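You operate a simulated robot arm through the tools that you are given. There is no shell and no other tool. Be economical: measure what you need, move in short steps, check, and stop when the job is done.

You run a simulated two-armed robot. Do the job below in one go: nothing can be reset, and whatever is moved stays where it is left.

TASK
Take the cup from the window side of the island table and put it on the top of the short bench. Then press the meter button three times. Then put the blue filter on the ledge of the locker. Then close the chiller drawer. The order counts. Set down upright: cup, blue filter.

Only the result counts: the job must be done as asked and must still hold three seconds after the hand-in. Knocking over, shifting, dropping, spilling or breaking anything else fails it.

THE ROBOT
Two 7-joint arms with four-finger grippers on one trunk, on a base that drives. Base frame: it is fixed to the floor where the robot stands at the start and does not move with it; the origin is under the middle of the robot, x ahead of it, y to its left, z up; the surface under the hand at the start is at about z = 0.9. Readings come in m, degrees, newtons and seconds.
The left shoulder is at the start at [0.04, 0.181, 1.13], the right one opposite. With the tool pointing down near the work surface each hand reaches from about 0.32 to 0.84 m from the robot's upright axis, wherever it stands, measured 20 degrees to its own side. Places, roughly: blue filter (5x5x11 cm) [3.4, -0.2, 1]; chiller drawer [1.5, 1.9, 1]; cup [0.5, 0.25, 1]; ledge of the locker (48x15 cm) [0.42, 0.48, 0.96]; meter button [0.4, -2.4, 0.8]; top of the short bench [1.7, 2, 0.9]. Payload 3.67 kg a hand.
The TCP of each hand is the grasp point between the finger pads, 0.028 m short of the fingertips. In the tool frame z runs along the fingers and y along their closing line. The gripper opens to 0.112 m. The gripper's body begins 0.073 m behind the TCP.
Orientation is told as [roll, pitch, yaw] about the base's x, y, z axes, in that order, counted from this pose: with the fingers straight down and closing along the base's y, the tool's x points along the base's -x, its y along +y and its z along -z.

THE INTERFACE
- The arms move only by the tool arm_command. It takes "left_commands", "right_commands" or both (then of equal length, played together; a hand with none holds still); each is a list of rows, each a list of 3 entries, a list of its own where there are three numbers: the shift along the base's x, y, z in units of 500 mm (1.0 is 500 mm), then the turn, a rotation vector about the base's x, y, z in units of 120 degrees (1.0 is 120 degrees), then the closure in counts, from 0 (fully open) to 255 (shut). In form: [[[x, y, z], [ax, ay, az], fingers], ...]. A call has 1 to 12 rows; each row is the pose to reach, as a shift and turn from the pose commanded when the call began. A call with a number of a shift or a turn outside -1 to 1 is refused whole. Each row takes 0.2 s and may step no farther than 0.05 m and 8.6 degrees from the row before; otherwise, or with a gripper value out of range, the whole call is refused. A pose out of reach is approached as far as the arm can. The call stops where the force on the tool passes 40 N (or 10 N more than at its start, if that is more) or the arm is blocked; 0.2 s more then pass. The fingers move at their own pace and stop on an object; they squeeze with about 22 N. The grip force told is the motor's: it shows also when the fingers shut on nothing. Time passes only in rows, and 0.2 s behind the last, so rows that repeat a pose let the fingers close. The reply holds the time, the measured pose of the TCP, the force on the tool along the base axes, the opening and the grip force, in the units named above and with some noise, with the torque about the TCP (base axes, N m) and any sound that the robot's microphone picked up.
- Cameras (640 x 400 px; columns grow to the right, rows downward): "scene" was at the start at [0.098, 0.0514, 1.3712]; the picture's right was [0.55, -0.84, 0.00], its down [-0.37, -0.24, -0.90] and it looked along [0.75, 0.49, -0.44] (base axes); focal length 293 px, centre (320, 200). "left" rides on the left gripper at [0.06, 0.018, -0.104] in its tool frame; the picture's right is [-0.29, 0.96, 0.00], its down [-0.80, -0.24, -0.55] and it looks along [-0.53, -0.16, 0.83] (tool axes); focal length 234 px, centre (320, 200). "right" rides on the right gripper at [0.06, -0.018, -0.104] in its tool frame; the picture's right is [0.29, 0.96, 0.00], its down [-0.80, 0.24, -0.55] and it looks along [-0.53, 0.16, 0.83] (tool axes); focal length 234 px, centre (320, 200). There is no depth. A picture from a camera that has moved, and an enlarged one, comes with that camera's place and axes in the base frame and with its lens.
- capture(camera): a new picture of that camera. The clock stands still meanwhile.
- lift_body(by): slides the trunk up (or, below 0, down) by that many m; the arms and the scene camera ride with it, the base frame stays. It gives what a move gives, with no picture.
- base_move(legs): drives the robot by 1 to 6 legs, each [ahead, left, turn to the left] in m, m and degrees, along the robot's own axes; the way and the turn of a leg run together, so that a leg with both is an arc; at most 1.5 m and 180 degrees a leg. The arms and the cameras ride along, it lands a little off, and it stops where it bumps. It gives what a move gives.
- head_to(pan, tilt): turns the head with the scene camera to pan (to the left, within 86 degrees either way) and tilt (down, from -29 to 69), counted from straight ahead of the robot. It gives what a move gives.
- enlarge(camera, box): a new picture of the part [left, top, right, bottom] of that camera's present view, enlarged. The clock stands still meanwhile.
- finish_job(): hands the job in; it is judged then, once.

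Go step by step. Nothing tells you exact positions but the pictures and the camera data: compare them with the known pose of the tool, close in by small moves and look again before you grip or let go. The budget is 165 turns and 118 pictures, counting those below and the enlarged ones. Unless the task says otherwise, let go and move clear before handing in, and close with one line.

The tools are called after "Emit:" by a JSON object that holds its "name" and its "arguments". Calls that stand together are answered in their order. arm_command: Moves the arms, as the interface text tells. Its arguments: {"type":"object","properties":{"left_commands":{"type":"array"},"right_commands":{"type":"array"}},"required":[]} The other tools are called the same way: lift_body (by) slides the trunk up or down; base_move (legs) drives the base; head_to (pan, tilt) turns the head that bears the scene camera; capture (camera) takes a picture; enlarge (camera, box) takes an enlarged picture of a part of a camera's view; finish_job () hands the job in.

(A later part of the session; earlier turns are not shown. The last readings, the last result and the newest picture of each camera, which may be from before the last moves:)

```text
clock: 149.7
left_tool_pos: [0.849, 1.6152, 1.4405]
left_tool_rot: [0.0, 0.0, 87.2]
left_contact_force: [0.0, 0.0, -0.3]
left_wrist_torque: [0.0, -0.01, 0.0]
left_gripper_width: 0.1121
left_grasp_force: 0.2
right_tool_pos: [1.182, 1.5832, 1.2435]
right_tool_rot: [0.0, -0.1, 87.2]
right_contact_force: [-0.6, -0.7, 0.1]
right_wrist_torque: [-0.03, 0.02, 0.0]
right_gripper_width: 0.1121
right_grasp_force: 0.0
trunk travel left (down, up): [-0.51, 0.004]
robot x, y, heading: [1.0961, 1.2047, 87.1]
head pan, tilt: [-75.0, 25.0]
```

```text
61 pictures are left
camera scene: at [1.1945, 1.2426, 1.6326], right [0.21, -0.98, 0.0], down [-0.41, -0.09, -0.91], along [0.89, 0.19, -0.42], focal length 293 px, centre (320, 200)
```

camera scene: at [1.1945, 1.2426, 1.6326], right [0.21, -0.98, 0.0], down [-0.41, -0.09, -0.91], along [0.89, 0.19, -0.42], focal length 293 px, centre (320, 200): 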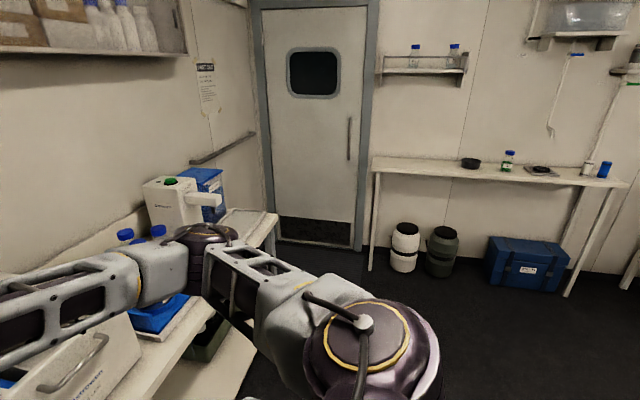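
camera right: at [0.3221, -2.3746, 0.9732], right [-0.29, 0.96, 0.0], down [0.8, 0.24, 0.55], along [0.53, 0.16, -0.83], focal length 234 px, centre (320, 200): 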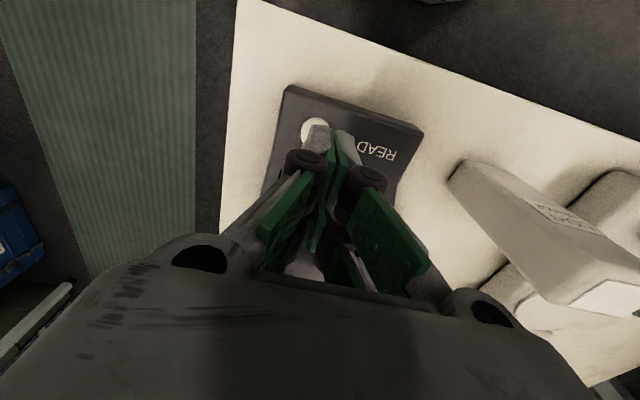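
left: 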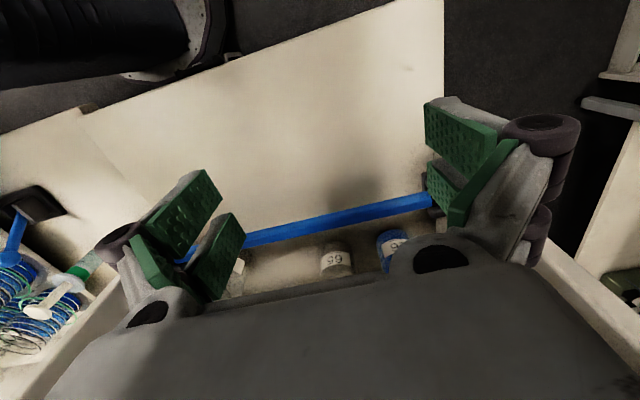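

Clear to the door area. I'll continue, turn to face the far wall and move towards the narrow bench.

Emit:
{"name": "base_move", "arguments": {"legs": [[0, -1.15, 2.8], [0, 0, -90], [0, -1.2, 0]]}}

Emit:
{"name": "head_to", "arguments": {"pan": -15, "tilt": 20}}

Emit:
{"name": "capture", "arguments": {"camera": "scene"}}

```text
clock: 165.8
left_tool_pos: [2.6249, 0.2506, 1.4415]
left_tool_rot: [0.1, 0.0, -2.3]
left_contact_force: [0.0, 0.2, -0.7]
left_wrist_torque: [0.0, 0.01, -0.01]
left_gripper_width: 0.1121
left_grasp_force: 0.1
right_tool_pos: [2.5955, -0.0844, 1.2453]
right_tool_rot: [0.0, -0.1, -2.4]
right_contact_force: [-0.2, -0.6, 0.2]
right_wrist_torque: [0.03, 0.01, -0.01]
right_gripper_width: 0.1119
right_grasp_force: 0.1
trunk travel left (down, up): [-0.51, 0.004]
robot x, y, heading: [2.2139, -0.0083, -2.4]
head pan, tilt: [-75.0, 25.0]
```

```text
clock: 167.1
left_tool_pos: [2.6259, 0.2502, 1.44]
left_tool_rot: [-0.1, 0.0, -2.2]
left_contact_force: [0.1, -0.4, -0.1]
left_wrist_torque: [0.02, -0.03, -0.01]
left_gripper_width: 0.1119
left_grasp_force: 0.1
right_tool_pos: [2.595, -0.0851, 1.2453]
right_tool_rot: [0.1, -0.1, -2.4]
right_contact_force: [-0.4, 0.0, -0.6]
right_wrist_torque: [0.01, 0.0, -0.02]
right_gripper_width: 0.1121
right_grasp_force: 0.0
trunk travel left (down, up): [-0.51, 0.004]
robot x, y, heading: [2.2158, -0.0089, -2.5]
head pan, tilt: [-15.0, 20.0]
```

```text
60 pictures are left
camera scene: at [2.3236, -0.036, 1.6407], right [-0.3, -0.95, 0.0], down [-0.33, 0.1, -0.94], along [0.9, -0.28, -0.34], focal length 293 px, centre (320, 200)
```

scene: 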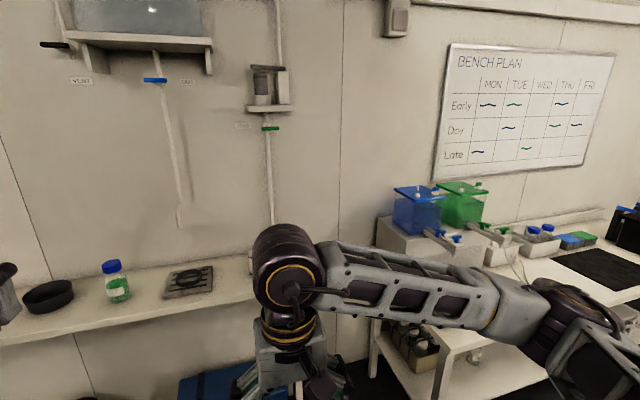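

The right arm hides the filter from the head camera, so I'll use the left wrist camera. I'll lower the left hand and advance.

Emit:
{"name": "arm_command", "arguments": {"left_commands": [[[0, 0, -0.09], [0, 0, 0], 0], [[0, 0, -0.18], [0, 0, 0], 0], [[0, 0, -0.27], [0, 0, 0], 0], [[0, 0, -0.34], [0, 0, 0], 0]]}}

Emit:
{"name": "base_move", "arguments": {"legs": [[0.4, 0, 2.4], [0, -0.25, 0]]}}

Emit:
{"name": "capture", "arguments": {"camera": "left"}}

Emit:
{"name": "head_to", "arguments": {"pan": 10, "tilt": 35}}

Emit:
{"name": "capture", "arguments": {"camera": "scene"}}

```text
clock: 168.1
left_tool_pos: [2.6266, 0.2499, 1.2687]
left_tool_rot: [0.0, 0.1, -2.3]
left_contact_force: [-0.2, -0.4, -0.4]
left_wrist_torque: [0.0, 0.0, -0.01]
left_gripper_width: 0.1119
left_grasp_force: 0.1
right_tool_pos: [2.5954, -0.0835, 1.2442]
right_tool_rot: [-0.1, 0.0, -2.4]
right_contact_force: [-0.3, 0.4, 0.7]
right_wrist_torque: [-0.01, 0.07, -0.02]
right_gripper_width: 0.1119
right_grasp_force: 0.1
trunk travel left (down, up): [-0.51, 0.004]
robot x, y, heading: [2.2152, -0.0085, -2.5]
head pan, tilt: [-15.0, 20.0]
```

```text
clock: 172.1
left_tool_pos: [3.0105, 0.0123, 1.2677]
left_tool_rot: [-0.1, 0.0, 0.2]
left_contact_force: [-0.2, 0.3, 0.2]
left_wrist_torque: [0.0, -0.01, 0.01]
left_gripper_width: 0.1121
left_grasp_force: 0.1
right_tool_pos: [2.9951, -0.3222, 1.2445]
right_tool_rot: [0.0, 0.0, 0.0]
right_contact_force: [-0.4, 0.2, 0.4]
right_wrist_torque: [-0.07, -0.01, 0.0]
right_gripper_width: 0.1121
right_grasp_force: 0.1
trunk travel left (down, up): [-0.51, 0.004]
robot x, y, heading: [2.6058, -0.265, 0.1]
head pan, tilt: [-15.0, 20.0]
```

```text
59 pictures are left
camera left: at [2.9509, 0.0302, 1.3724], right [0.29, 0.96, 0.0], down [0.8, -0.24, 0.55], along [0.53, -0.16, -0.83], focal length 234 px, centre (320, 200)
```

left: 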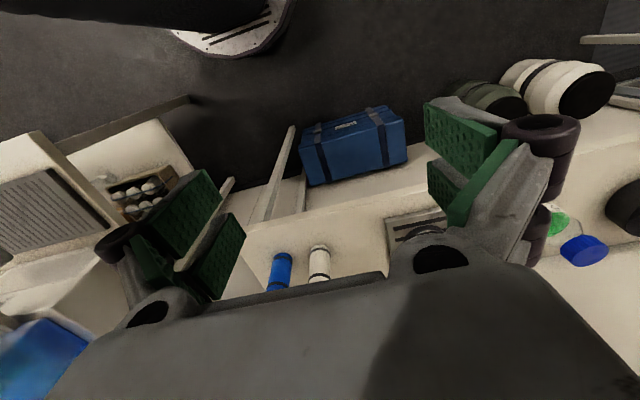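

```text
clock: 173.0
left_tool_pos: [3.0106, 0.0097, 1.2704]
left_tool_rot: [-0.1, 0.0, 0.1]
left_contact_force: [0.3, 0.1, -0.3]
left_wrist_torque: [0.03, -0.04, -0.01]
left_gripper_width: 0.1122
left_grasp_force: 0.1
right_tool_pos: [2.9944, -0.3246, 1.2459]
right_tool_rot: [0.1, 0.0, 0.0]
right_contact_force: [0.7, -0.3, 0.0]
right_wrist_torque: [0.03, -0.01, 0.0]
right_gripper_width: 0.112
right_grasp_force: 0.0
trunk travel left (down, up): [-0.51, 0.004]
robot x, y, heading: [2.6105, -0.2652, 0.2]
head pan, tilt: [10.0, 35.0]
```

```text
58 pictures are left
camera scene: at [2.7176, -0.2488, 1.6169], right [0.17, -0.99, 0.0], down [-0.56, -0.1, -0.82], along [0.81, 0.14, -0.57], focal length 293 px, centre (320, 200)
```

scene: 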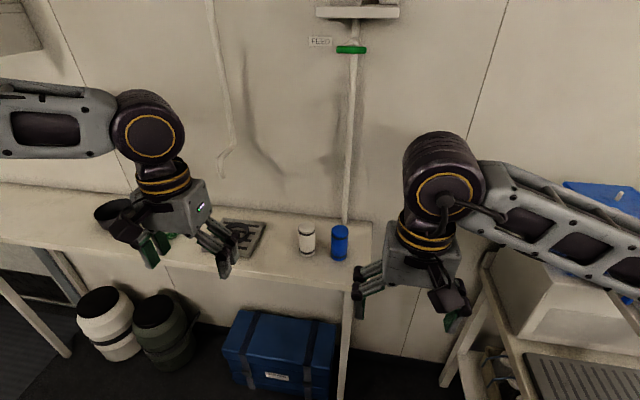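

The filter stands at about (3.365, -0.196), bottom near z 0.96. I'll close in a little and bring the left hand over it.

Emit:
{"name": "base_move", "arguments": {"legs": [[0.13, 0, 0]]}}

Emit:
{"name": "arm_command", "arguments": {"left_commands": [[[0.06, -0.06, 0], [0, 0, 0], 40], [[0.12, -0.12, 0], [0, 0, 0], 40], [[0.18, -0.18, 0], [0, 0, 0], 40], [[0.24, -0.24, 0], [0, 0, 0], 40], [[0.3, -0.3, 0], [0, 0, 0], 40], [[0.36, -0.36, 0], [0, 0, 0], 40], [[0.42, -0.41, 0], [0, 0, 0], 40]]}}

Emit:
{"name": "capture", "arguments": {"camera": "left"}}

Emit:
{"name": "capture", "arguments": {"camera": "scene"}}

```text
clock: 174.3
left_tool_pos: [3.1407, 0.0107, 1.2707]
left_tool_rot: [-0.1, -0.1, 0.1]
left_contact_force: [1.2, 0.0, 0.5]
left_wrist_torque: [0.02, -0.05, 0.03]
left_gripper_width: 0.1121
left_grasp_force: 0.0
right_tool_pos: [3.1232, -0.3239, 1.2463]
right_tool_rot: [0.1, -0.2, 0.1]
right_contact_force: [-0.1, 0.4, -0.6]
right_wrist_torque: [0.0, -0.02, 0.0]
right_gripper_width: 0.1121
right_grasp_force: 0.0
trunk travel left (down, up): [-0.51, 0.004]
robot x, y, heading: [2.7376, -0.2609, 0.1]
head pan, tilt: [10.0, 35.0]
```

```text
clock: 175.9
left_tool_pos: [3.3145, -0.1572, 1.2698]
left_tool_rot: [0.0, 0.0, 0.2]
left_contact_force: [0.2, 1.0, -0.3]
left_wrist_torque: [-0.02, -0.02, 0.01]
left_gripper_width: 0.0944
left_grasp_force: 0.0
left hand out of reach, approached as far as the arm can: row 6, 7
right_tool_pos: [3.1254, -0.3233, 1.2448]
right_tool_rot: [0.0, 0.1, 0.0]
right_contact_force: [-0.1, -0.2, -0.1]
right_wrist_torque: [0.02, 0.0, 0.01]
right_gripper_width: 0.1121
right_grasp_force: 0.1
trunk travel left (down, up): [-0.51, 0.004]
robot x, y, heading: [2.7391, -0.2658, -0.1]
head pan, tilt: [10.0, 35.0]
```

```text
57 pictures are left
camera left: at [3.2548, -0.1405, 1.3743], right [0.29, 0.96, 0.0], down [0.8, -0.24, 0.55], along [0.53, -0.16, -0.83], focal length 234 px, centre (320, 200)
```

left: 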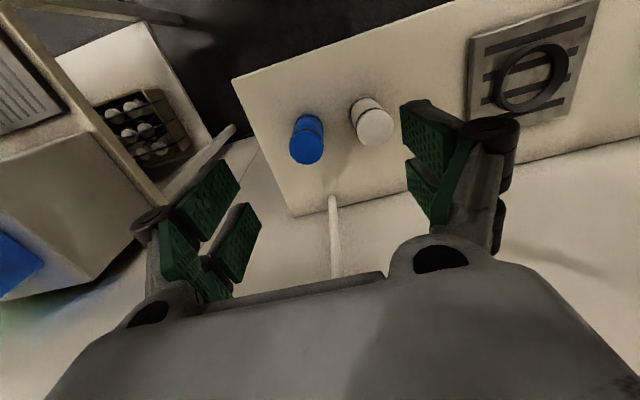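

```text
56 pictures are left
camera scene: at [2.849, -0.2474, 1.6168], right [0.17, -0.99, 0.0], down [-0.57, -0.1, -0.82], along [0.81, 0.14, -0.57], focal length 293 px, centre (320, 200)
```

scene: 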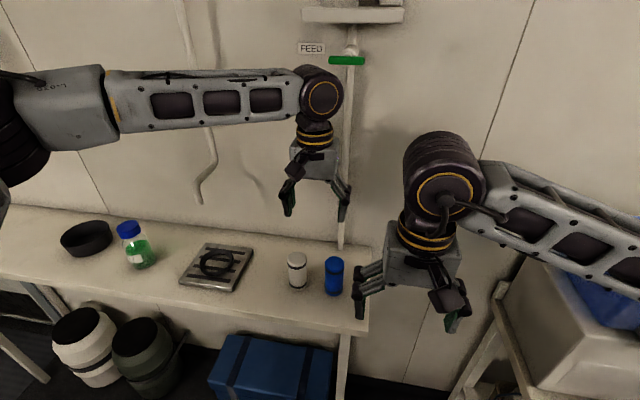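

The left arm can't cross that far, but the right hand has easy access. I'll withdraw the left hand and bring the right one over the filter.

Emit:
{"name": "arm_command", "arguments": {"left_commands": [[[-0.05, 0.07, 0], [0, 0, 0], 40], [[-0.1, 0.14, 0], [0, 0, 0], 40], [[-0.16, 0.21, 0], [0, 0, 0], 20], [[-0.22, 0.28, 0], [0, 0, 0], 0], [[-0.28, 0.35, 0], [0, 0, 0], 0], [[-0.34, 0.42, 0], [0, 0, 0], 0], [[-0.36, 0.5, 0], [0, 0, 0], 0], [[-0.36, 0.58, 0], [0, 0, 0], 0]]}}

Emit:
{"name": "arm_command", "arguments": {"right_commands": [[[0.07, 0.04, 0], [0, 0, 0], 40], [[0.14, 0.08, 0], [0, 0, 0], 40], [[0.21, 0.12, 0], [0, 0, 0], 40], [[0.28, 0.16, 0], [0, 0, 0], 40], [[0.35, 0.2, 0], [0, 0, 0], 40], [[0.42, 0.24, 0], [0, 0, 0], 40], [[0.478, 0.262, 0], [0, 0, 0], 40]]}}

Emit:
{"name": "capture", "arguments": {"camera": "right"}}

Emit:
{"name": "capture", "arguments": {"camera": "scene"}}

```text
clock: 177.7
left_tool_pos: [3.1368, 0.1347, 1.2677]
left_tool_rot: [0.0, 0.1, 0.0]
left_contact_force: [0.3, 0.6, -0.1]
left_wrist_torque: [-0.04, 0.01, 0.02]
left_gripper_width: 0.1117
left_grasp_force: 0.0
right_tool_pos: [3.1248, -0.3232, 1.2449]
right_tool_rot: [0.1, 0.0, 0.0]
right_contact_force: [-0.4, 0.2, -0.7]
right_wrist_torque: [0.01, 0.01, 0.01]
right_gripper_width: 0.1122
right_grasp_force: 0.1
trunk travel left (down, up): [-0.51, 0.004]
robot x, y, heading: [2.7388, -0.2633, 0.1]
head pan, tilt: [10.0, 35.0]
```

```text
clock: 179.3
left_tool_pos: [3.1374, 0.1328, 1.2691]
left_tool_rot: [0.0, 0.1, 0.1]
left_contact_force: [-0.6, 0.9, 0.0]
left_wrist_torque: [0.01, 0.0, 0.03]
left_gripper_width: 0.1117
left_grasp_force: 0.0
right_tool_pos: [3.363, -0.1911, 1.2439]
right_tool_rot: [0.1, 0.0, -0.1]
right_contact_force: [-0.3, 0.4, -0.1]
right_wrist_torque: [0.0, 0.01, 0.01]
right_gripper_width: 0.0945
right_grasp_force: 0.1
trunk travel left (down, up): [-0.51, 0.004]
robot x, y, heading: [2.7399, -0.2654, -0.2]
head pan, tilt: [10.0, 35.0]
```

```text
55 pictures are left
camera right: at [3.3026, -0.2104, 1.3479], right [-0.29, 0.96, 0.0], down [0.8, 0.24, 0.55], along [0.53, 0.16, -0.83], focal length 234 px, centre (320, 200)
```

right: 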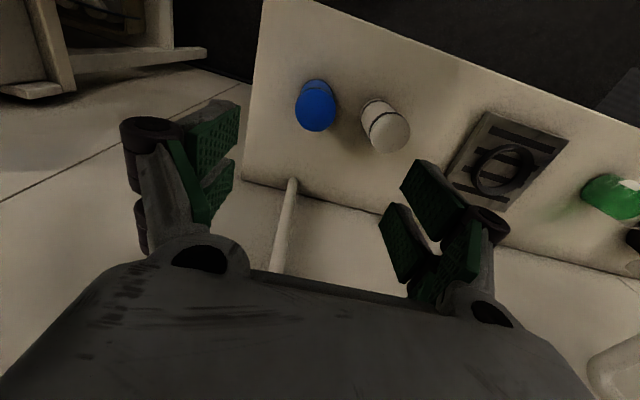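

```text
54 pictures are left
camera scene: at [2.8492, -0.2465, 1.6167], right [0.17, -0.99, 0.0], down [-0.57, -0.1, -0.82], along [0.81, 0.14, -0.57], focal length 293 px, centre (320, 200)
```

scene: 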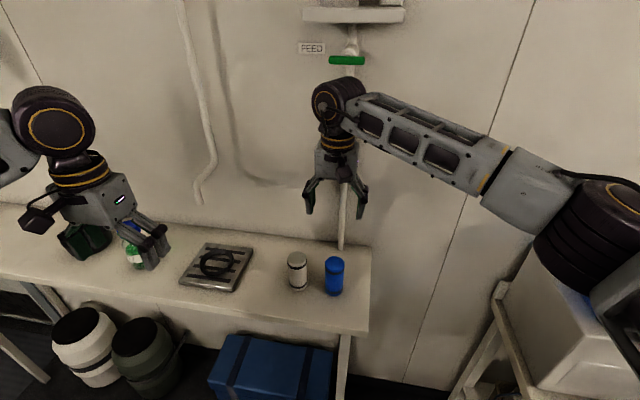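

The filter is at (3.365, -0.196) and the white neighbour is 9 cm to its left, so I'll narrow the opening to 7 cm. I'll descend to just above the top and check.

Emit:
{"name": "arm_command", "arguments": {"right_commands": [[[0.004, -0.01, -0.08], [0, 0, 0], 96], [[0.004, -0.01, -0.16], [0, 0, 0], 96], [[0.004, -0.01, -0.24], [0, 0, 0], 96], [[0.004, -0.01, -0.24], [0, 0, 0], 96]]}}

Emit:
{"name": "capture", "arguments": {"camera": "right"}}

Emit:
{"name": "enlarge", "arguments": {"camera": "scene", "box": [240, 120, 440, 320]}}

```text
clock: 180.3
left_tool_pos: [3.136, 0.1327, 1.2694]
left_tool_rot: [0.0, 0.0, 0.0]
left_contact_force: [0.3, 0.0, -0.3]
left_wrist_torque: [0.0, -0.01, 0.0]
left_gripper_width: 0.112
left_grasp_force: 0.1
right_tool_pos: [3.3653, -0.1974, 1.1247]
right_tool_rot: [0.0, -0.2, -0.1]
right_contact_force: [-0.1, 0.7, -0.7]
right_wrist_torque: [-0.03, 0.03, 0.04]
right_gripper_width: 0.0701
right_grasp_force: 0.2
trunk travel left (down, up): [-0.51, 0.004]
robot x, y, heading: [2.7372, -0.2643, -0.2]
head pan, tilt: [10.0, 35.0]
```

```text
53 pictures are left
camera right: at [3.305, -0.2165, 1.2284], right [-0.29, 0.96, 0.0], down [0.8, 0.24, 0.56], along [0.53, 0.16, -0.83], focal length 234 px, centre (320, 200)
```

right: 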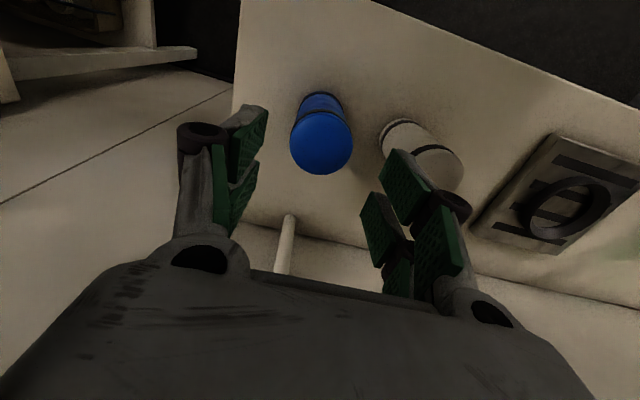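

```text
2.00 times, centred on (340, 220) of scene
camera zoom: at [2.8483, -0.248, 1.6169], right [0.17, -0.99, 0.0], down [-0.57, -0.1, -0.82], along [0.81, 0.14, -0.57], focal length 587 px, centre (280, 160)
```

zoom: 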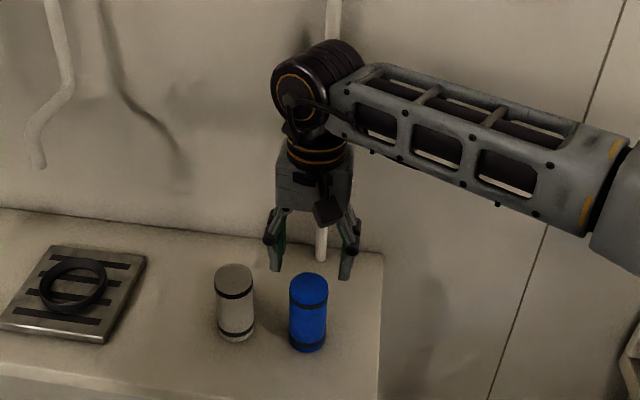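

Aligned within a few millimetres. I'll descend and grip the filter.

Emit:
{"name": "arm_command", "arguments": {"right_commands": [[[-0.006, 0, -0.07], [0, 0, 0], 96], [[-0.006, 0, -0.14], [0, 0, 0], 96], [[-0.006, 0, -0.2], [0, 0, 0], 96], [[-0.006, 0, -0.2], [0, 0, 0], 96]]}}

Emit:
{"name": "enlarge", "arguments": {"camera": "scene", "box": [240, 120, 440, 320]}}

```text
clock: 181.3
left_tool_pos: [3.1365, 0.1324, 1.2685]
left_tool_rot: [-0.1, 0.0, 0.1]
left_contact_force: [-0.2, 0.5, 0.3]
left_wrist_torque: [0.0, 0.02, -0.02]
left_gripper_width: 0.1119
left_grasp_force: 0.0
right_tool_pos: [3.3624, -0.1993, 1.0231]
right_tool_rot: [0.1, -0.1, 0.0]
right_contact_force: [-0.6, 0.1, 0.3]
right_wrist_torque: [-0.02, 0.01, 0.01]
right_gripper_width: 0.0699
right_grasp_force: 0.1
trunk travel left (down, up): [-0.51, 0.004]
robot x, y, heading: [2.7392, -0.2662, -0.1]
head pan, tilt: [10.0, 35.0]
```

```text
2.00 times, centred on (340, 220) of scene
camera zoom: at [2.8484, -0.2478, 1.6168], right [0.17, -0.99, 0.0], down [-0.57, -0.1, -0.82], along [0.81, 0.14, -0.57], focal length 587 px, centre (280, 160)
```

zoom: 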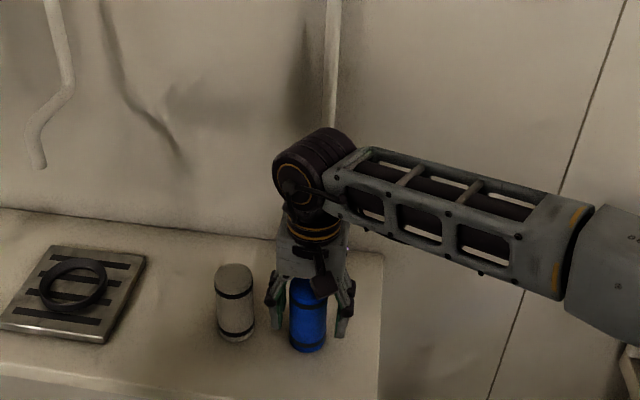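

The fingers straddle the filter cleanly. Closing and lifting.

Emit:
{"name": "arm_command", "arguments": {"right_commands": [[[0, 0, 0], [0, 0, 0], 150], [[0, 0, 0], [0, 0, 0], 200], [[0, 0, 0], [0, 0, 0], 200], [[0, 0, 0.02], [0, 0, 0], 200], [[0, 0, 0.08], [0, 0, 0], 200], [[0, 0, 0.17], [0, 0, 0], 200], [[0, 0, 0.26], [0, 0, 0], 200], [[0, 0, 0.35], [0, 0, 0], 200], [[0, 0, 0.44], [0, 0, 0], 200]]}}

Emit:
{"name": "capture", "arguments": {"camera": "scene"}}

```text
clock: 183.3
left_tool_pos: [3.1356, 0.1326, 1.27]
left_tool_rot: [-0.1, 0.0, 0.1]
left_contact_force: [-1.0, 1.0, 0.5]
left_wrist_torque: [-0.03, -0.04, 0.01]
left_gripper_width: 0.1117
left_grasp_force: 0.0
right_tool_pos: [3.3611, -0.1992, 1.245]
right_tool_rot: [0.0, 0.0, 0.0]
right_contact_force: [0.1, 0.4, -1.1]
right_wrist_torque: [0.01, -0.03, -0.04]
right_gripper_width: 0.0492
right_grasp_force: 22.0
trunk travel left (down, up): [-0.51, 0.004]
robot x, y, heading: [2.7392, -0.2661, -0.3]
head pan, tilt: [10.0, 35.0]
```

```text
50 pictures are left
camera scene: at [2.8475, -0.2473, 1.6169], right [0.17, -0.99, 0.0], down [-0.56, -0.1, -0.82], along [0.81, 0.14, -0.57], focal length 293 px, centre (320, 200)
```

scene: 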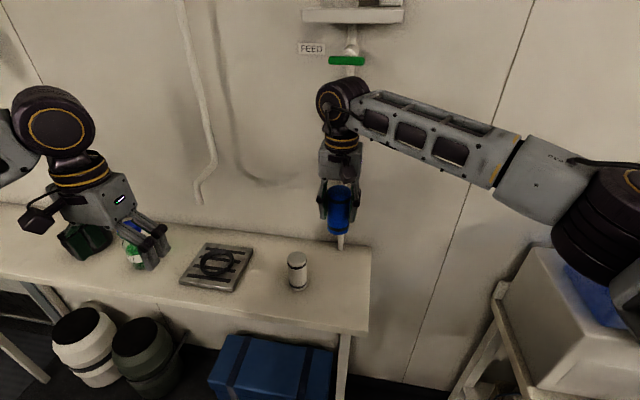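

The filter is held upright. I'll draw it in and drive back the way I came.

Emit:
{"name": "arm_command", "arguments": {"right_commands": [[[-0.08, -0.03, 0.02], [0, 0, 0], 200], [[-0.16, -0.06, 0.04], [0, 0, 0], 200], [[-0.24, -0.1, 0.06], [0, 0, 0], 200], [[-0.32, -0.14, 0.08], [0, 0, 0], 200], [[-0.4, -0.18, 0.09], [0, 0, 0], 200], [[-0.46, -0.22, 0.1], [0, 0, 0], 200]]}}

Emit:
{"name": "base_move", "arguments": {"legs": [[-0.52, 0, 0], [0, 1.5, 0.5], [0, 0, 90]]}}

```text
clock: 184.7
left_tool_pos: [3.1351, 0.1315, 1.2707]
left_tool_rot: [0.0, 0.0, 0.0]
left_contact_force: [0.5, -0.7, 0.8]
left_wrist_torque: [0.05, -0.02, 0.0]
left_gripper_width: 0.1121
left_grasp_force: 0.1
right_tool_pos: [3.1345, -0.3086, 1.2941]
right_tool_rot: [0.1, -0.1, 0.0]
right_contact_force: [-0.1, -0.6, -1.2]
right_wrist_torque: [-0.03, -0.01, -0.03]
right_gripper_width: 0.0491
right_grasp_force: 22.3
trunk travel left (down, up): [-0.51, 0.004]
robot x, y, heading: [2.7396, -0.2626, -0.3]
head pan, tilt: [10.0, 35.0]
```

```text
clock: 199.2
left_tool_pos: [1.7987, 1.6124, 1.2691]
left_tool_rot: [0.0, 0.0, 91.7]
left_contact_force: [0.6, 0.5, 0.4]
left_wrist_torque: [-0.01, 0.01, 0.03]
left_gripper_width: 0.1121
left_grasp_force: 0.0
right_tool_pos: [2.2374, 1.6222, 1.2935]
right_tool_rot: [0.2, -0.2, 91.5]
right_contact_force: [-0.1, 0.0, -1.2]
right_wrist_torque: [-0.01, 0.01, -0.01]
right_gripper_width: 0.0491
right_grasp_force: 22.1
trunk travel left (down, up): [-0.51, 0.004]
robot x, y, heading: [2.2052, 1.2273, 91.5]
head pan, tilt: [10.0, 35.0]
```

On course. Sliding left along the aisle and turning to face the locker side.

Emit:
{"name": "base_move", "arguments": {"legs": [[0.03, 0, -1.5], [0, 1.3, 0], [0, 1.25, 0], [0, 0, -90]]}}

Emit:
{"name": "head_to", "arguments": {"pan": -45, "tilt": 30}}

Emit:
{"name": "capture", "arguments": {"camera": "scene"}}

```text
clock: 216.6
left_tool_pos: [0.0826, 1.6993, 1.2707]
left_tool_rot: [0.1, 0.0, -2.1]
left_contact_force: [0.4, 0.4, -0.3]
left_wrist_torque: [0.0, -0.03, 0.01]
left_gripper_width: 0.1121
left_grasp_force: 0.1
right_tool_pos: [0.0651, 1.2596, 1.2938]
right_tool_rot: [0.0, -0.1, -2.1]
right_contact_force: [-0.4, -0.8, -0.4]
right_wrist_torque: [0.0, -0.01, 0.01]
right_gripper_width: 0.0492
right_grasp_force: 22.0
trunk travel left (down, up): [-0.51, 0.004]
robot x, y, heading: [-0.3307, 1.3185, -2.1]
head pan, tilt: [10.0, 35.0]
```

```text
clock: 217.8
left_tool_pos: [0.0826, 1.6991, 1.2699]
left_tool_rot: [0.0, 0.0, -2.0]
left_contact_force: [-0.5, 0.4, 0.4]
left_wrist_torque: [-0.02, -0.02, 0.02]
left_gripper_width: 0.1118
left_grasp_force: 0.0
right_tool_pos: [0.0658, 1.2588, 1.2946]
right_tool_rot: [0.1, 0.1, -2.1]
right_contact_force: [-0.2, -0.4, -1.6]
right_wrist_torque: [-0.03, 0.0, 0.0]
right_gripper_width: 0.049
right_grasp_force: 22.5
trunk travel left (down, up): [-0.51, 0.004]
robot x, y, heading: [-0.3289, 1.3179, -2.3]
head pan, tilt: [-45.0, 30.0]
```

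```text
49 pictures are left
camera scene: at [-0.2444, 1.2518, 1.6246], right [-0.73, -0.68, 0.0], down [-0.34, 0.37, -0.87], along [0.59, -0.64, -0.5], focal length 293 px, centre (320, 200)
```

scene: 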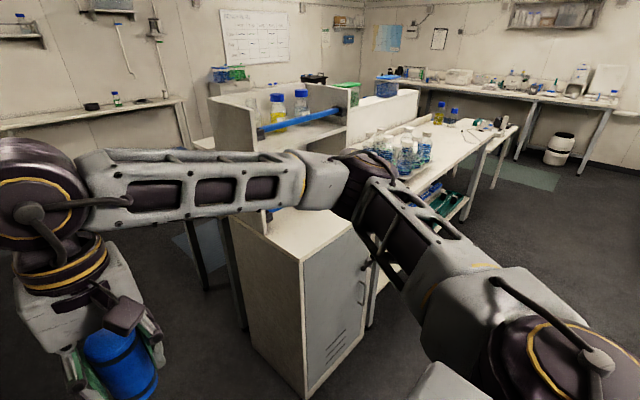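

I'll slide right to stand in front of the locker and look at its ledge.

Emit:
{"name": "base_move", "arguments": {"legs": [[0, -0.76, 2.1], [0.1, 0, 0]]}}

Emit:
{"name": "head_to", "arguments": {"pan": 10, "tilt": 40}}

Emit:
{"name": "capture", "arguments": {"camera": "scene"}}

Emit:
{"name": "capture", "arguments": {"camera": "left"}}

```text
clock: 222.8
left_tool_pos: [0.1487, 0.9501, 1.2706]
left_tool_rot: [0.1, -0.1, -0.1]
left_contact_force: [0.0, 0.9, -0.7]
left_wrist_torque: [0.0, -0.02, 0.0]
left_gripper_width: 0.1117
left_grasp_force: 0.0
right_tool_pos: [0.1461, 0.5096, 1.2949]
right_tool_rot: [0.0, -0.1, 0.0]
right_contact_force: [0.3, 0.4, -1.0]
right_wrist_torque: [-0.05, -0.01, 0.02]
right_gripper_width: 0.0489
right_grasp_force: 22.1
trunk travel left (down, up): [-0.51, 0.004]
robot x, y, heading: [-0.2482, 0.555, -0.1]
head pan, tilt: [-45.0, 30.0]
```

```text
clock: 224.0
left_tool_pos: [0.1502, 0.9504, 1.2703]
left_tool_rot: [0.0, 0.0, -0.2]
left_contact_force: [-0.7, 0.1, -0.1]
left_wrist_torque: [0.0, -0.02, -0.01]
left_gripper_width: 0.1119
left_grasp_force: 0.0
right_tool_pos: [0.1482, 0.5109, 1.2943]
right_tool_rot: [0.1, -0.1, -0.1]
right_contact_force: [0.0, 0.5, -1.1]
right_wrist_torque: [0.01, 0.0, 0.02]
right_gripper_width: 0.0493
right_grasp_force: 22.3
trunk travel left (down, up): [-0.51, 0.004]
robot x, y, heading: [-0.2456, 0.5537, -0.4]
head pan, tilt: [10.0, 40.0]
```

```text
48 pictures are left
camera scene: at [-0.141, 0.5707, 1.6093], right [0.17, -0.99, 0.0], down [-0.63, -0.11, -0.77], along [0.76, 0.13, -0.64], focal length 293 px, centre (320, 200)
```

scene: 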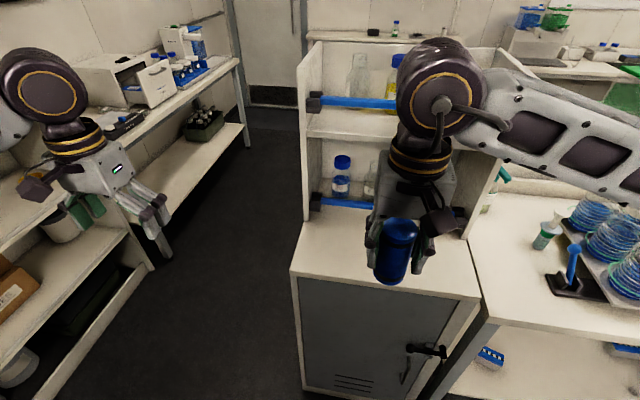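

```text
47 pictures are left
camera left: at [0.0905, 0.9679, 1.3739], right [0.29, 0.96, 0.0], down [0.8, -0.24, 0.55], along [0.53, -0.16, -0.83], focal length 234 px, centre (320, 200)
```

left: 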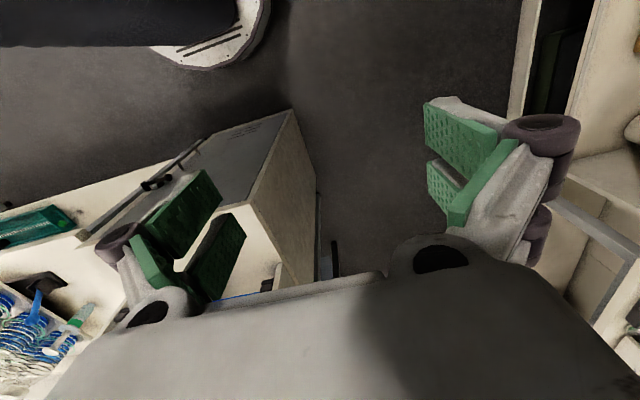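

The ledge spans x≈0.33–0.5, y≈0.24–0.73 in front of the rail. I'll take the filter over (0.405, 0.49).

Emit:
{"name": "arm_command", "arguments": {"right_commands": [[[0.09, -0.01, 0], [0, 0, 0], 200], [[0.18, -0.02, 0], [0, 0, 0], 200], [[0.27, -0.03, 0], [0, 0, 0], 200], [[0.36, -0.04, 0], [0, 0, 0], 200], [[0.45, -0.04, 0], [0, 0, 0], 200], [[0.514, -0.04, -0.02], [0, 0, 0], 200], [[0.514, -0.04, -0.11], [0, 0, 0], 200], [[0.514, -0.04, -0.2], [0, 0, 0], 200], [[0.514, -0.04, -0.29], [0, 0, 0], 200]]}}

Emit:
{"name": "capture", "arguments": {"camera": "right"}}

Emit:
{"name": "capture", "arguments": {"camera": "scene"}}

```text
clock: 226.0
left_tool_pos: [0.1539, 0.951, 1.2679]
left_tool_rot: [-0.1, 0.0, -0.1]
left_contact_force: [-0.1, 0.0, -0.5]
left_wrist_torque: [0.03, 0.01, 0.01]
left_gripper_width: 0.1121
left_grasp_force: 0.1
right_tool_pos: [0.4083, 0.4925, 1.1488]
right_tool_rot: [0.0, -0.2, -0.1]
right_contact_force: [0.4, 1.0, -0.6]
right_wrist_torque: [-0.02, 0.02, -0.05]
right_gripper_width: 0.049
right_grasp_force: 22.1
trunk travel left (down, up): [-0.51, 0.004]
robot x, y, heading: [-0.2445, 0.554, -0.2]
head pan, tilt: [10.0, 40.0]
```

```text
46 pictures are left
camera right: at [0.3469, 0.4719, 1.2518], right [-0.29, 0.96, 0.0], down [0.8, 0.24, 0.56], along [0.53, 0.16, -0.83], focal length 234 px, centre (320, 200)
```

right: 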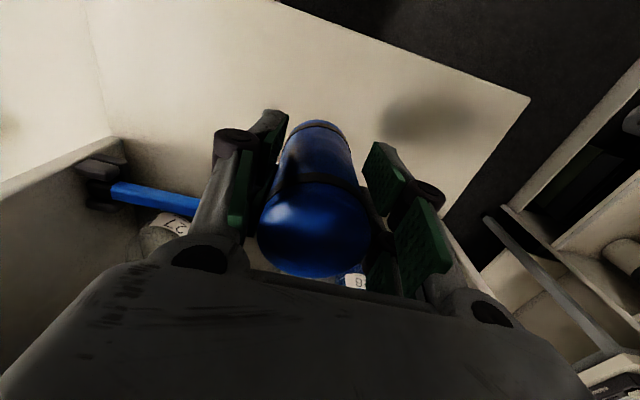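

```text
45 pictures are left
camera scene: at [-0.1394, 0.5711, 1.6091], right [0.17, -0.99, 0.0], down [-0.63, -0.11, -0.77], along [0.75, 0.13, -0.64], focal length 293 px, centre (320, 200)
```

scene: 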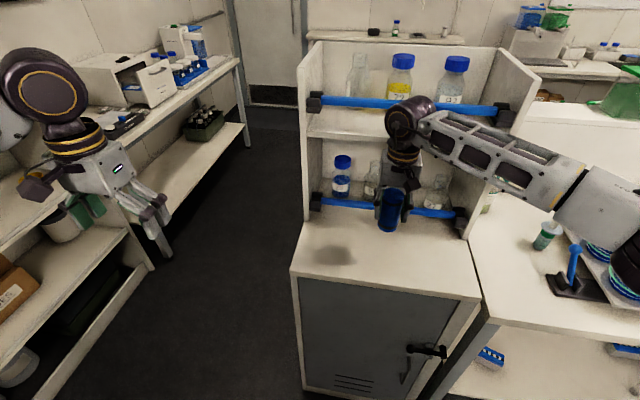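

Well placed and clear of both rails. I'll lower to near the surface, then feel for contact.

Emit:
{"name": "arm_command", "arguments": {"right_commands": [[[0, 0, -0.08], [0, 0, 0], 200], [[0, 0, -0.16], [0, 0, 0], 200], [[0, 0, -0.19], [0, 0, 0], 200], [[0, 0, -0.2], [0, 0, 0], 200]]}}

Emit:
{"name": "enlarge", "arguments": {"camera": "scene", "box": [320, 120, 480, 280]}}

```text
clock: 227.0
left_tool_pos: [0.1521, 0.9508, 1.2701]
left_tool_rot: [0.1, 0.0, -0.1]
left_contact_force: [0.5, -0.8, -0.7]
left_wrist_torque: [-0.03, -0.01, -0.02]
left_gripper_width: 0.1121
left_grasp_force: 0.2
right_tool_pos: [0.4063, 0.4904, 1.0478]
right_tool_rot: [0.1, -0.1, -0.1]
right_contact_force: [0.4, -0.6, -1.4]
right_wrist_torque: [-0.01, 0.0, 0.0]
right_gripper_width: 0.049
right_grasp_force: 22.2
trunk travel left (down, up): [-0.51, 0.004]
robot x, y, heading: [-0.2428, 0.5564, -0.3]
head pan, tilt: [10.0, 40.0]
```

```text
2.50 times, centred on (400, 200) of scene
camera zoom: at [-0.1402, 0.5707, 1.6092], right [0.17, -0.99, 0.0], down [-0.63, -0.11, -0.77], along [0.75, 0.13, -0.64], focal length 733 px, centre (120, 200)
```

zoom: 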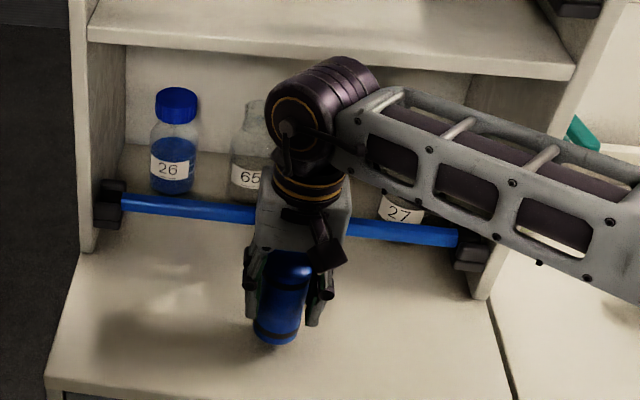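

Emit:
{"name": "arm_command", "arguments": {"right_commands": [[[0, 0, -0.01], [0, 0, 0], 200], [[0, 0, -0.02], [0, 0, 0], 200], [[0, 0, -0.02], [0, 0, 0], 200]]}}

Emit:
{"name": "arm_command", "arguments": {"right_commands": [[[0, 0, -0.008], [0, 0, 0], 200], [[0, 0, -0.01], [0, 0, 0], 200], [[0, 0, -0.01], [0, 0, 0], 200]]}}

```text
clock: 227.8
left_tool_pos: [0.1501, 0.9504, 1.2693]
left_tool_rot: [0.0, 0.0, -0.1]
left_contact_force: [0.0, 0.3, 0.0]
left_wrist_torque: [0.0, 0.03, 0.03]
left_gripper_width: 0.1119
left_grasp_force: 0.0
right_tool_pos: [0.4052, 0.4905, 1.0405]
right_tool_rot: [0.1, -0.1, -0.1]
right_contact_force: [0.0, 0.2, -1.6]
right_wrist_torque: [0.0, -0.01, -0.02]
right_gripper_width: 0.0492
right_grasp_force: 22.4
trunk travel left (down, up): [-0.51, 0.004]
robot x, y, heading: [-0.2459, 0.5555, -0.6]
head pan, tilt: [10.0, 40.0]
```

```text
clock: 228.6
left_tool_pos: [0.1517, 0.9503, 1.2691]
left_tool_rot: [0.0, 0.0, -0.1]
left_contact_force: [0.7, -0.6, 0.6]
left_wrist_torque: [-0.02, -0.01, -0.04]
left_gripper_width: 0.112
left_grasp_force: 0.0
right_tool_pos: [0.4057, 0.4888, 1.0333]
right_tool_rot: [0.1, -0.1, -0.2]
right_contact_force: [-0.1, 0.0, -1.1]
right_wrist_torque: [0.02, 0.03, -0.01]
right_gripper_width: 0.0488
right_grasp_force: 22.3
trunk travel left (down, up): [-0.51, 0.004]
robot x, y, heading: [-0.2464, 0.5585, -0.3]
head pan, tilt: [10.0, 40.0]
```

The filter is still hanging free, so I'll continue down in small steps.

Emit:
{"name": "arm_command", "arguments": {"right_commands": [[[0, 0, -0.006], [0, 0, 0], 200], [[0, 0, -0.008], [0, 0, 0], 200], [[0, 0, -0.008], [0, 0, 0], 200]]}}

Emit:
{"name": "arm_command", "arguments": {"right_commands": [[[0, 0, -0.006], [0, 0, 0], 200], [[0, 0, -0.008], [0, 0, 0], 200], [[0, 0, -0.008], [0, 0, 0], 200]]}}

Emit:
{"name": "enlarge", "arguments": {"camera": "scene", "box": [360, 190, 440, 270]}}

```text
clock: 229.4
left_tool_pos: [0.1518, 0.9508, 1.2699]
left_tool_rot: [0.0, 0.0, -0.1]
left_contact_force: [-0.4, -0.1, 0.1]
left_wrist_torque: [0.0, 0.01, 0.0]
left_gripper_width: 0.1118
left_grasp_force: 0.1
right_tool_pos: [0.4068, 0.4897, 1.03]
right_tool_rot: [0.1, 0.0, 0.0]
right_contact_force: [0.0, -1.0, -1.0]
right_wrist_torque: [0.01, 0.04, 0.01]
right_gripper_width: 0.0491
right_grasp_force: 22.0
trunk travel left (down, up): [-0.51, 0.004]
robot x, y, heading: [-0.2477, 0.5559, -0.4]
head pan, tilt: [10.0, 40.0]
```

```text
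clock: 230.2
left_tool_pos: [0.1517, 0.9511, 1.27]
left_tool_rot: [0.0, 0.0, -0.1]
left_contact_force: [0.3, -0.3, -0.9]
left_wrist_torque: [-0.03, 0.02, -0.01]
left_gripper_width: 0.1117
left_grasp_force: 0.1
right_tool_pos: [0.4053, 0.489, 1.0269]
right_tool_rot: [0.1, 0.0, -0.1]
right_contact_force: [0.4, 0.8, -0.8]
right_wrist_torque: [0.02, 0.04, 0.02]
right_gripper_width: 0.049
right_grasp_force: 21.8
trunk travel left (down, up): [-0.51, 0.004]
robot x, y, heading: [-0.2433, 0.5563, -0.2]
head pan, tilt: [10.0, 40.0]
```

```text
5.00 times, centred on (400, 230) of scene
camera zoom: at [-0.1403, 0.5708, 1.6092], right [0.17, -0.99, 0.0], down [-0.63, -0.11, -0.77], along [0.75, 0.13, -0.64], focal length 1467 px, centre (-80, 50)
```

zoom: 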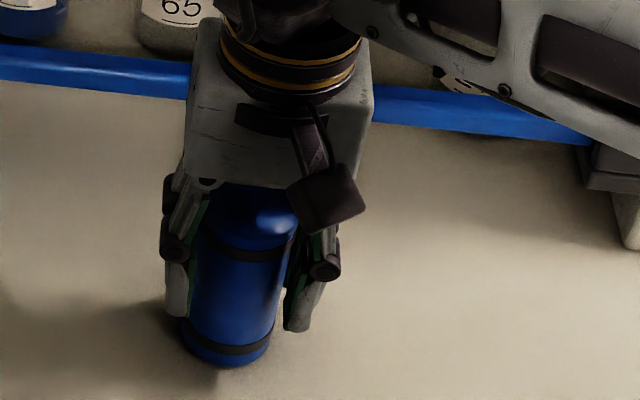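

Still no contact; a few millimetres more.

Emit:
{"name": "arm_command", "arguments": {"right_commands": [[[0, 0, -0.006], [0, 0, 0], 200], [[0, 0, -0.009], [0, 0, 0], 200], [[0, 0, -0.009], [0, 0, 0], 200]]}}

Emit:
{"name": "arm_command", "arguments": {"right_commands": [[[0, 0, -0.006], [0, 0, 0], 200], [[0, 0, -0.009], [0, 0, 0], 200], [[0, 0, -0.009], [0, 0, 0], 200]]}}

```text
clock: 231.0
left_tool_pos: [0.1495, 0.9507, 1.2711]
left_tool_rot: [0.1, 0.0, -0.1]
left_contact_force: [-0.7, 0.4, -0.5]
left_wrist_torque: [-0.01, -0.01, 0.01]
left_gripper_width: 0.1123
left_grasp_force: 0.1
right_tool_pos: [0.406, 0.4899, 1.0241]
right_tool_rot: [0.0, -0.3, -0.1]
right_contact_force: [3.2, -2.2, 16.2]
right_wrist_torque: [-0.09, -0.03, -0.01]
right_gripper_width: 0.0493
right_grasp_force: 22.6
trunk travel left (down, up): [-0.51, 0.004]
robot x, y, heading: [-0.2471, 0.5526, -0.3]
head pan, tilt: [10.0, 40.0]
```

```text
clock: 231.8
left_tool_pos: [0.1501, 0.9507, 1.2698]
left_tool_rot: [0.0, 0.0, 0.0]
left_contact_force: [-0.1, -0.1, -0.3]
left_wrist_torque: [0.01, 0.03, -0.01]
left_gripper_width: 0.1121
left_grasp_force: 0.0
right_tool_pos: [0.4056, 0.4904, 1.0187]
right_tool_rot: [0.1, -0.3, -0.1]
right_contact_force: [3.0, -2.2, 16.2]
right_wrist_torque: [-0.08, -0.21, -0.02]
right_gripper_width: 0.0493
right_grasp_force: 22.0
trunk travel left (down, up): [-0.51, 0.004]
robot x, y, heading: [-0.2446, 0.5535, -0.2]
head pan, tilt: [10.0, 40.0]
```

The filter is firmly on the ledge. I'll open the fingers and lift off.

Emit:
{"name": "arm_command", "arguments": {"right_commands": [[[0, 0, 0.004], [0, 0, 0], 150], [[0, 0, 0.004], [0, 0, 0], 60], [[0, 0, 0.004], [0, 0, 0], 60], [[0, 0, 0.004], [0, 0, 0], 60], [[0, 0, 0.07], [0, 0, 0], 60], [[0, 0, 0.15], [0, 0, 0], 60], [[0, 0, 0.24], [0, 0, 0], 60], [[0, 0, 0.33], [0, 0, 0], 60], [[0, 0, 0.42], [0, 0, 0], 60], [[0, 0, 0.5], [0, 0, 0], 60], [[-0.08, 0.02, 0.54], [0, 0, 0], 60], [[-0.16, 0.04, 0.56], [0, 0, 0], 60]]}}

Emit:
{"name": "capture", "arguments": {"camera": "scene"}}

```text
clock: 234.4
left_tool_pos: [0.1486, 0.9506, 1.2695]
left_tool_rot: [0.0, 0.0, -0.1]
left_contact_force: [-1.2, 0.2, 0.9]
left_wrist_torque: [0.0, -0.02, 0.0]
left_gripper_width: 0.1121
left_grasp_force: 0.0
right_tool_pos: [0.3233, 0.51, 1.2987]
right_tool_rot: [0.0, -0.1, -0.2]
right_contact_force: [-0.2, 0.1, 0.4]
right_wrist_torque: [0.0, -0.02, 0.0]
right_gripper_width: 0.0857
right_grasp_force: 0.1
trunk travel left (down, up): [-0.51, 0.004]
robot x, y, heading: [-0.2415, 0.5561, -0.3]
head pan, tilt: [10.0, 40.0]
```

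```text
42 pictures are left
camera scene: at [-0.1423, 0.571, 1.6094], right [0.17, -0.99, 0.0], down [-0.63, -0.11, -0.77], along [0.76, 0.13, -0.64], focal length 293 px, centre (320, 200)
```

scene: 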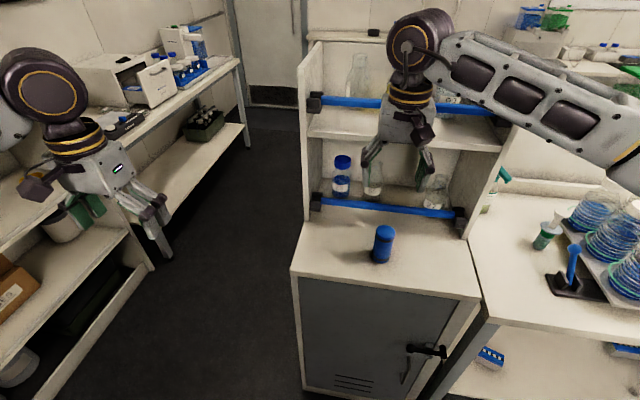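

The filter stands upright on the ledge. Last, the chiller drawer: I'll pull the hand in and drive back to the bench.

Emit:
{"name": "arm_command", "arguments": {"right_commands": [[[-0.09, 0, 0], [0, 0, 0], 200], [[-0.18, 0, 0], [0, 0, 0], 255], [[-0.27, 0, 0], [0, 0, 0], 255], [[-0.34, 0, 0], [0, 0, 0], 255]]}}

Emit:
{"name": "base_move", "arguments": {"legs": [[-0.05, 0, 0], [0, 0.68, 0.3], [0, 0, 90], [0, -1.2, 0]]}}

```text
clock: 235.4
left_tool_pos: [0.1504, 0.9501, 1.2687]
left_tool_rot: [0.0, -0.1, -0.1]
left_contact_force: [1.0, -0.3, -0.3]
left_wrist_torque: [-0.01, 0.0, -0.02]
left_gripper_width: 0.1121
left_grasp_force: 0.1
right_tool_pos: [0.1498, 0.5111, 1.2976]
right_tool_rot: [0.2, -0.1, -0.2]
right_contact_force: [-0.5, 0.4, -0.2]
right_wrist_torque: [0.0, 0.0, 0.01]
right_gripper_width: 0.0
right_grasp_force: 21.7
trunk travel left (down, up): [-0.51, 0.004]
robot x, y, heading: [-0.2499, 0.557, -0.4]
head pan, tilt: [10.0, 40.0]
```

```text
clock: 249.9
left_tool_pos: [0.5253, 1.6206, 1.2698]
left_tool_rot: [0.0, 0.1, 88.6]
left_contact_force: [0.3, -0.1, -0.4]
left_wrist_torque: [0.02, -0.02, -0.01]
left_gripper_width: 0.1118
left_grasp_force: 0.0
right_tool_pos: [0.9652, 1.6126, 1.2963]
right_tool_rot: [0.0, -0.1, 88.7]
right_contact_force: [-0.5, 0.0, 0.2]
right_wrist_torque: [0.0, 0.03, 0.02]
right_gripper_width: 0.0
right_grasp_force: 21.9
trunk travel left (down, up): [-0.51, 0.004]
robot x, y, heading: [0.9132, 1.2185, 88.5]
head pan, tilt: [10.0, 40.0]
```

Emit:
{"name": "base_move", "arguments": {"legs": [[0, -0.5, 1.5], [0.05, 0, 0]]}}

Emit:
{"name": "head_to", "arguments": {"pan": 0, "tilt": 45}}

Emit:
{"name": "capture", "arguments": {"camera": "scene"}}

Emit:
{"name": "capture", "arguments": {"camera": "right"}}

```text
clock: 253.4
left_tool_pos: [1.0099, 1.6437, 1.2722]
left_tool_rot: [0.0, -0.4, 90.4]
left_contact_force: [-0.2, -1.1, -0.1]
left_wrist_torque: [0.09, 0.01, 0.01]
left_gripper_width: 0.1119
left_grasp_force: 0.0
right_tool_pos: [1.4489, 1.649, 1.2996]
right_tool_rot: [0.0, -0.5, 90.5]
right_contact_force: [-0.5, -1.2, 1.0]
right_wrist_torque: [0.12, -0.01, -0.02]
right_gripper_width: 0.0002
right_grasp_force: 22.4
trunk travel left (down, up): [-0.51, 0.004]
robot x, y, heading: [1.4075, 1.2624, 90.5]
head pan, tilt: [10.0, 40.0]
```

```text
clock: 254.2
left_tool_pos: [1.0116, 1.6512, 1.2689]
left_tool_rot: [0.0, 0.0, 90.6]
left_contact_force: [0.8, 0.7, 0.1]
left_wrist_torque: [0.0, -0.01, -0.02]
left_gripper_width: 0.1121
left_grasp_force: 0.1
right_tool_pos: [1.4503, 1.657, 1.2965]
right_tool_rot: [0.1, -0.1, 90.5]
right_contact_force: [-0.2, -0.1, 0.5]
right_wrist_torque: [-0.01, -0.03, 0.02]
right_gripper_width: 0.0
right_grasp_force: 22.4
trunk travel left (down, up): [-0.51, 0.004]
robot x, y, heading: [1.4095, 1.2592, 90.2]
head pan, tilt: [0.0, 45.0]
```

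```text
41 pictures are left
camera scene: at [1.41, 1.362, 1.602], right [1.0, 0.01, 0.0], down [0.01, -0.71, -0.71], along [0.0, 0.71, -0.71], focal length 293 px, centre (320, 200)
```

scene: 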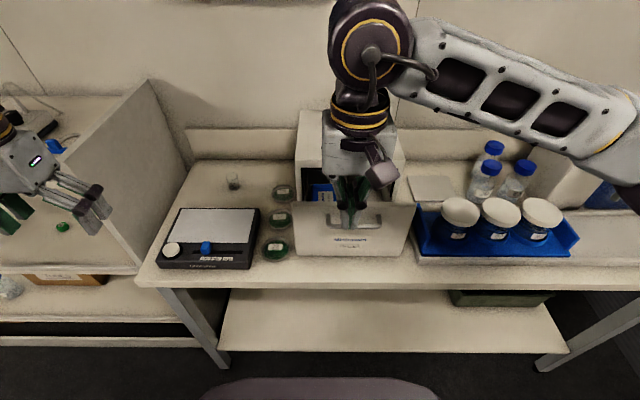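

```text
40 pictures are left
camera right: at [1.4682, 1.5964, 1.3998], right [-0.95, -0.3, 0.0], down [-0.25, 0.79, 0.56], along [-0.17, 0.53, -0.83], focal length 234 px, centre (320, 200)
```

right: 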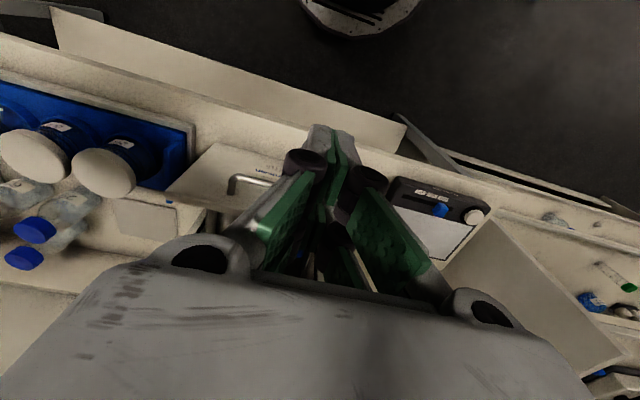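

The drawer front is at y≈1.83, x 1.35–1.64, its handle near (1.50, z 1.09); the cup still stands. I'll lower the closed fingers in front of the handle.

Emit:
{"name": "arm_command", "arguments": {"right_commands": [[[0.04, 0.02, -0.06], [0, 0, 0], 255], [[0.08, 0.03, -0.14], [0, 0, 0], 255], [[0.094, 0.04, -0.23], [0, 0, 0], 255], [[0.094, 0.06, -0.32], [0, 0, 0], 255], [[0.094, 0.08, -0.41], [0, 0, 0], 255], [[0.094, 0.1, -0.443], [0, 0, 0], 255], [[0.094, 0.1, -0.443], [0, 0, 0], 255]]}}

Emit:
{"name": "capture", "arguments": {"camera": "scene"}}

Emit:
{"name": "head_to", "arguments": {"pan": 15, "tilt": 40}}

Emit:
{"name": "enlarge", "arguments": {"camera": "scene", "box": [340, 120, 540, 280]}}

```text
clock: 255.8
left_tool_pos: [1.0103, 1.6508, 1.2692]
left_tool_rot: [0.0, 0.0, 90.5]
left_contact_force: [-0.4, 0.5, 1.4]
left_wrist_torque: [0.04, 0.01, -0.01]
left_gripper_width: 0.1123
left_grasp_force: 0.0
right_tool_pos: [1.4973, 1.7078, 1.074]
right_tool_rot: [0.0, -0.1, 90.6]
right_contact_force: [0.0, -0.7, 0.8]
right_wrist_torque: [-0.04, 0.03, 0.01]
right_gripper_width: 0.0
right_grasp_force: 21.9
trunk travel left (down, up): [-0.51, 0.004]
robot x, y, heading: [1.4088, 1.2609, 90.5]
head pan, tilt: [0.0, 45.0]
```

```text
39 pictures are left
camera scene: at [1.4102, 1.3621, 1.602], right [1.0, 0.01, 0.0], down [0.0, -0.71, -0.71], along [0.0, 0.71, -0.71], focal length 293 px, centre (320, 200)
```

scene: 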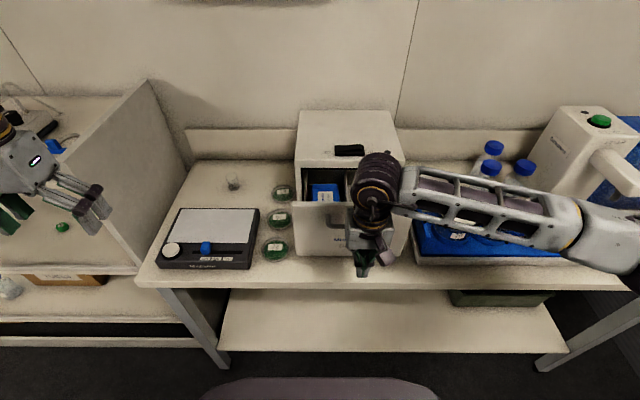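

```text
clock: 256.5
left_tool_pos: [1.0111, 1.6529, 1.2703]
left_tool_rot: [0.0, 0.0, 90.5]
left_contact_force: [-0.1, -0.5, 0.6]
left_wrist_torque: [-0.01, -0.04, 0.03]
left_gripper_width: 0.1119
left_grasp_force: 0.1
right_tool_pos: [1.496, 1.7087, 1.0738]
right_tool_rot: [0.1, -0.1, 90.4]
right_contact_force: [0.2, -0.6, -0.9]
right_wrist_torque: [-0.01, 0.0, 0.02]
right_gripper_width: 0.0001
right_grasp_force: 21.9
trunk travel left (down, up): [-0.51, 0.004]
robot x, y, heading: [1.4105, 1.2595, 90.3]
head pan, tilt: [15.0, 40.0]
```

```text
2.50 times, centred on (440, 200) of scene
camera zoom: at [1.3887, 1.3632, 1.6092], right [0.96, 0.26, 0.0], down [0.17, -0.62, -0.77], along [-0.2, 0.74, -0.64], focal length 733 px, centre (20, 200)
```

zoom: 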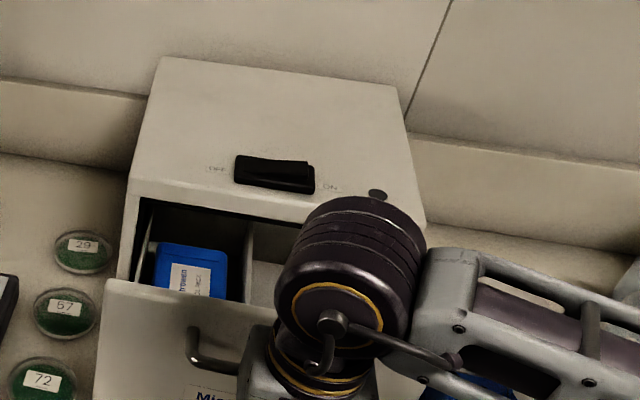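

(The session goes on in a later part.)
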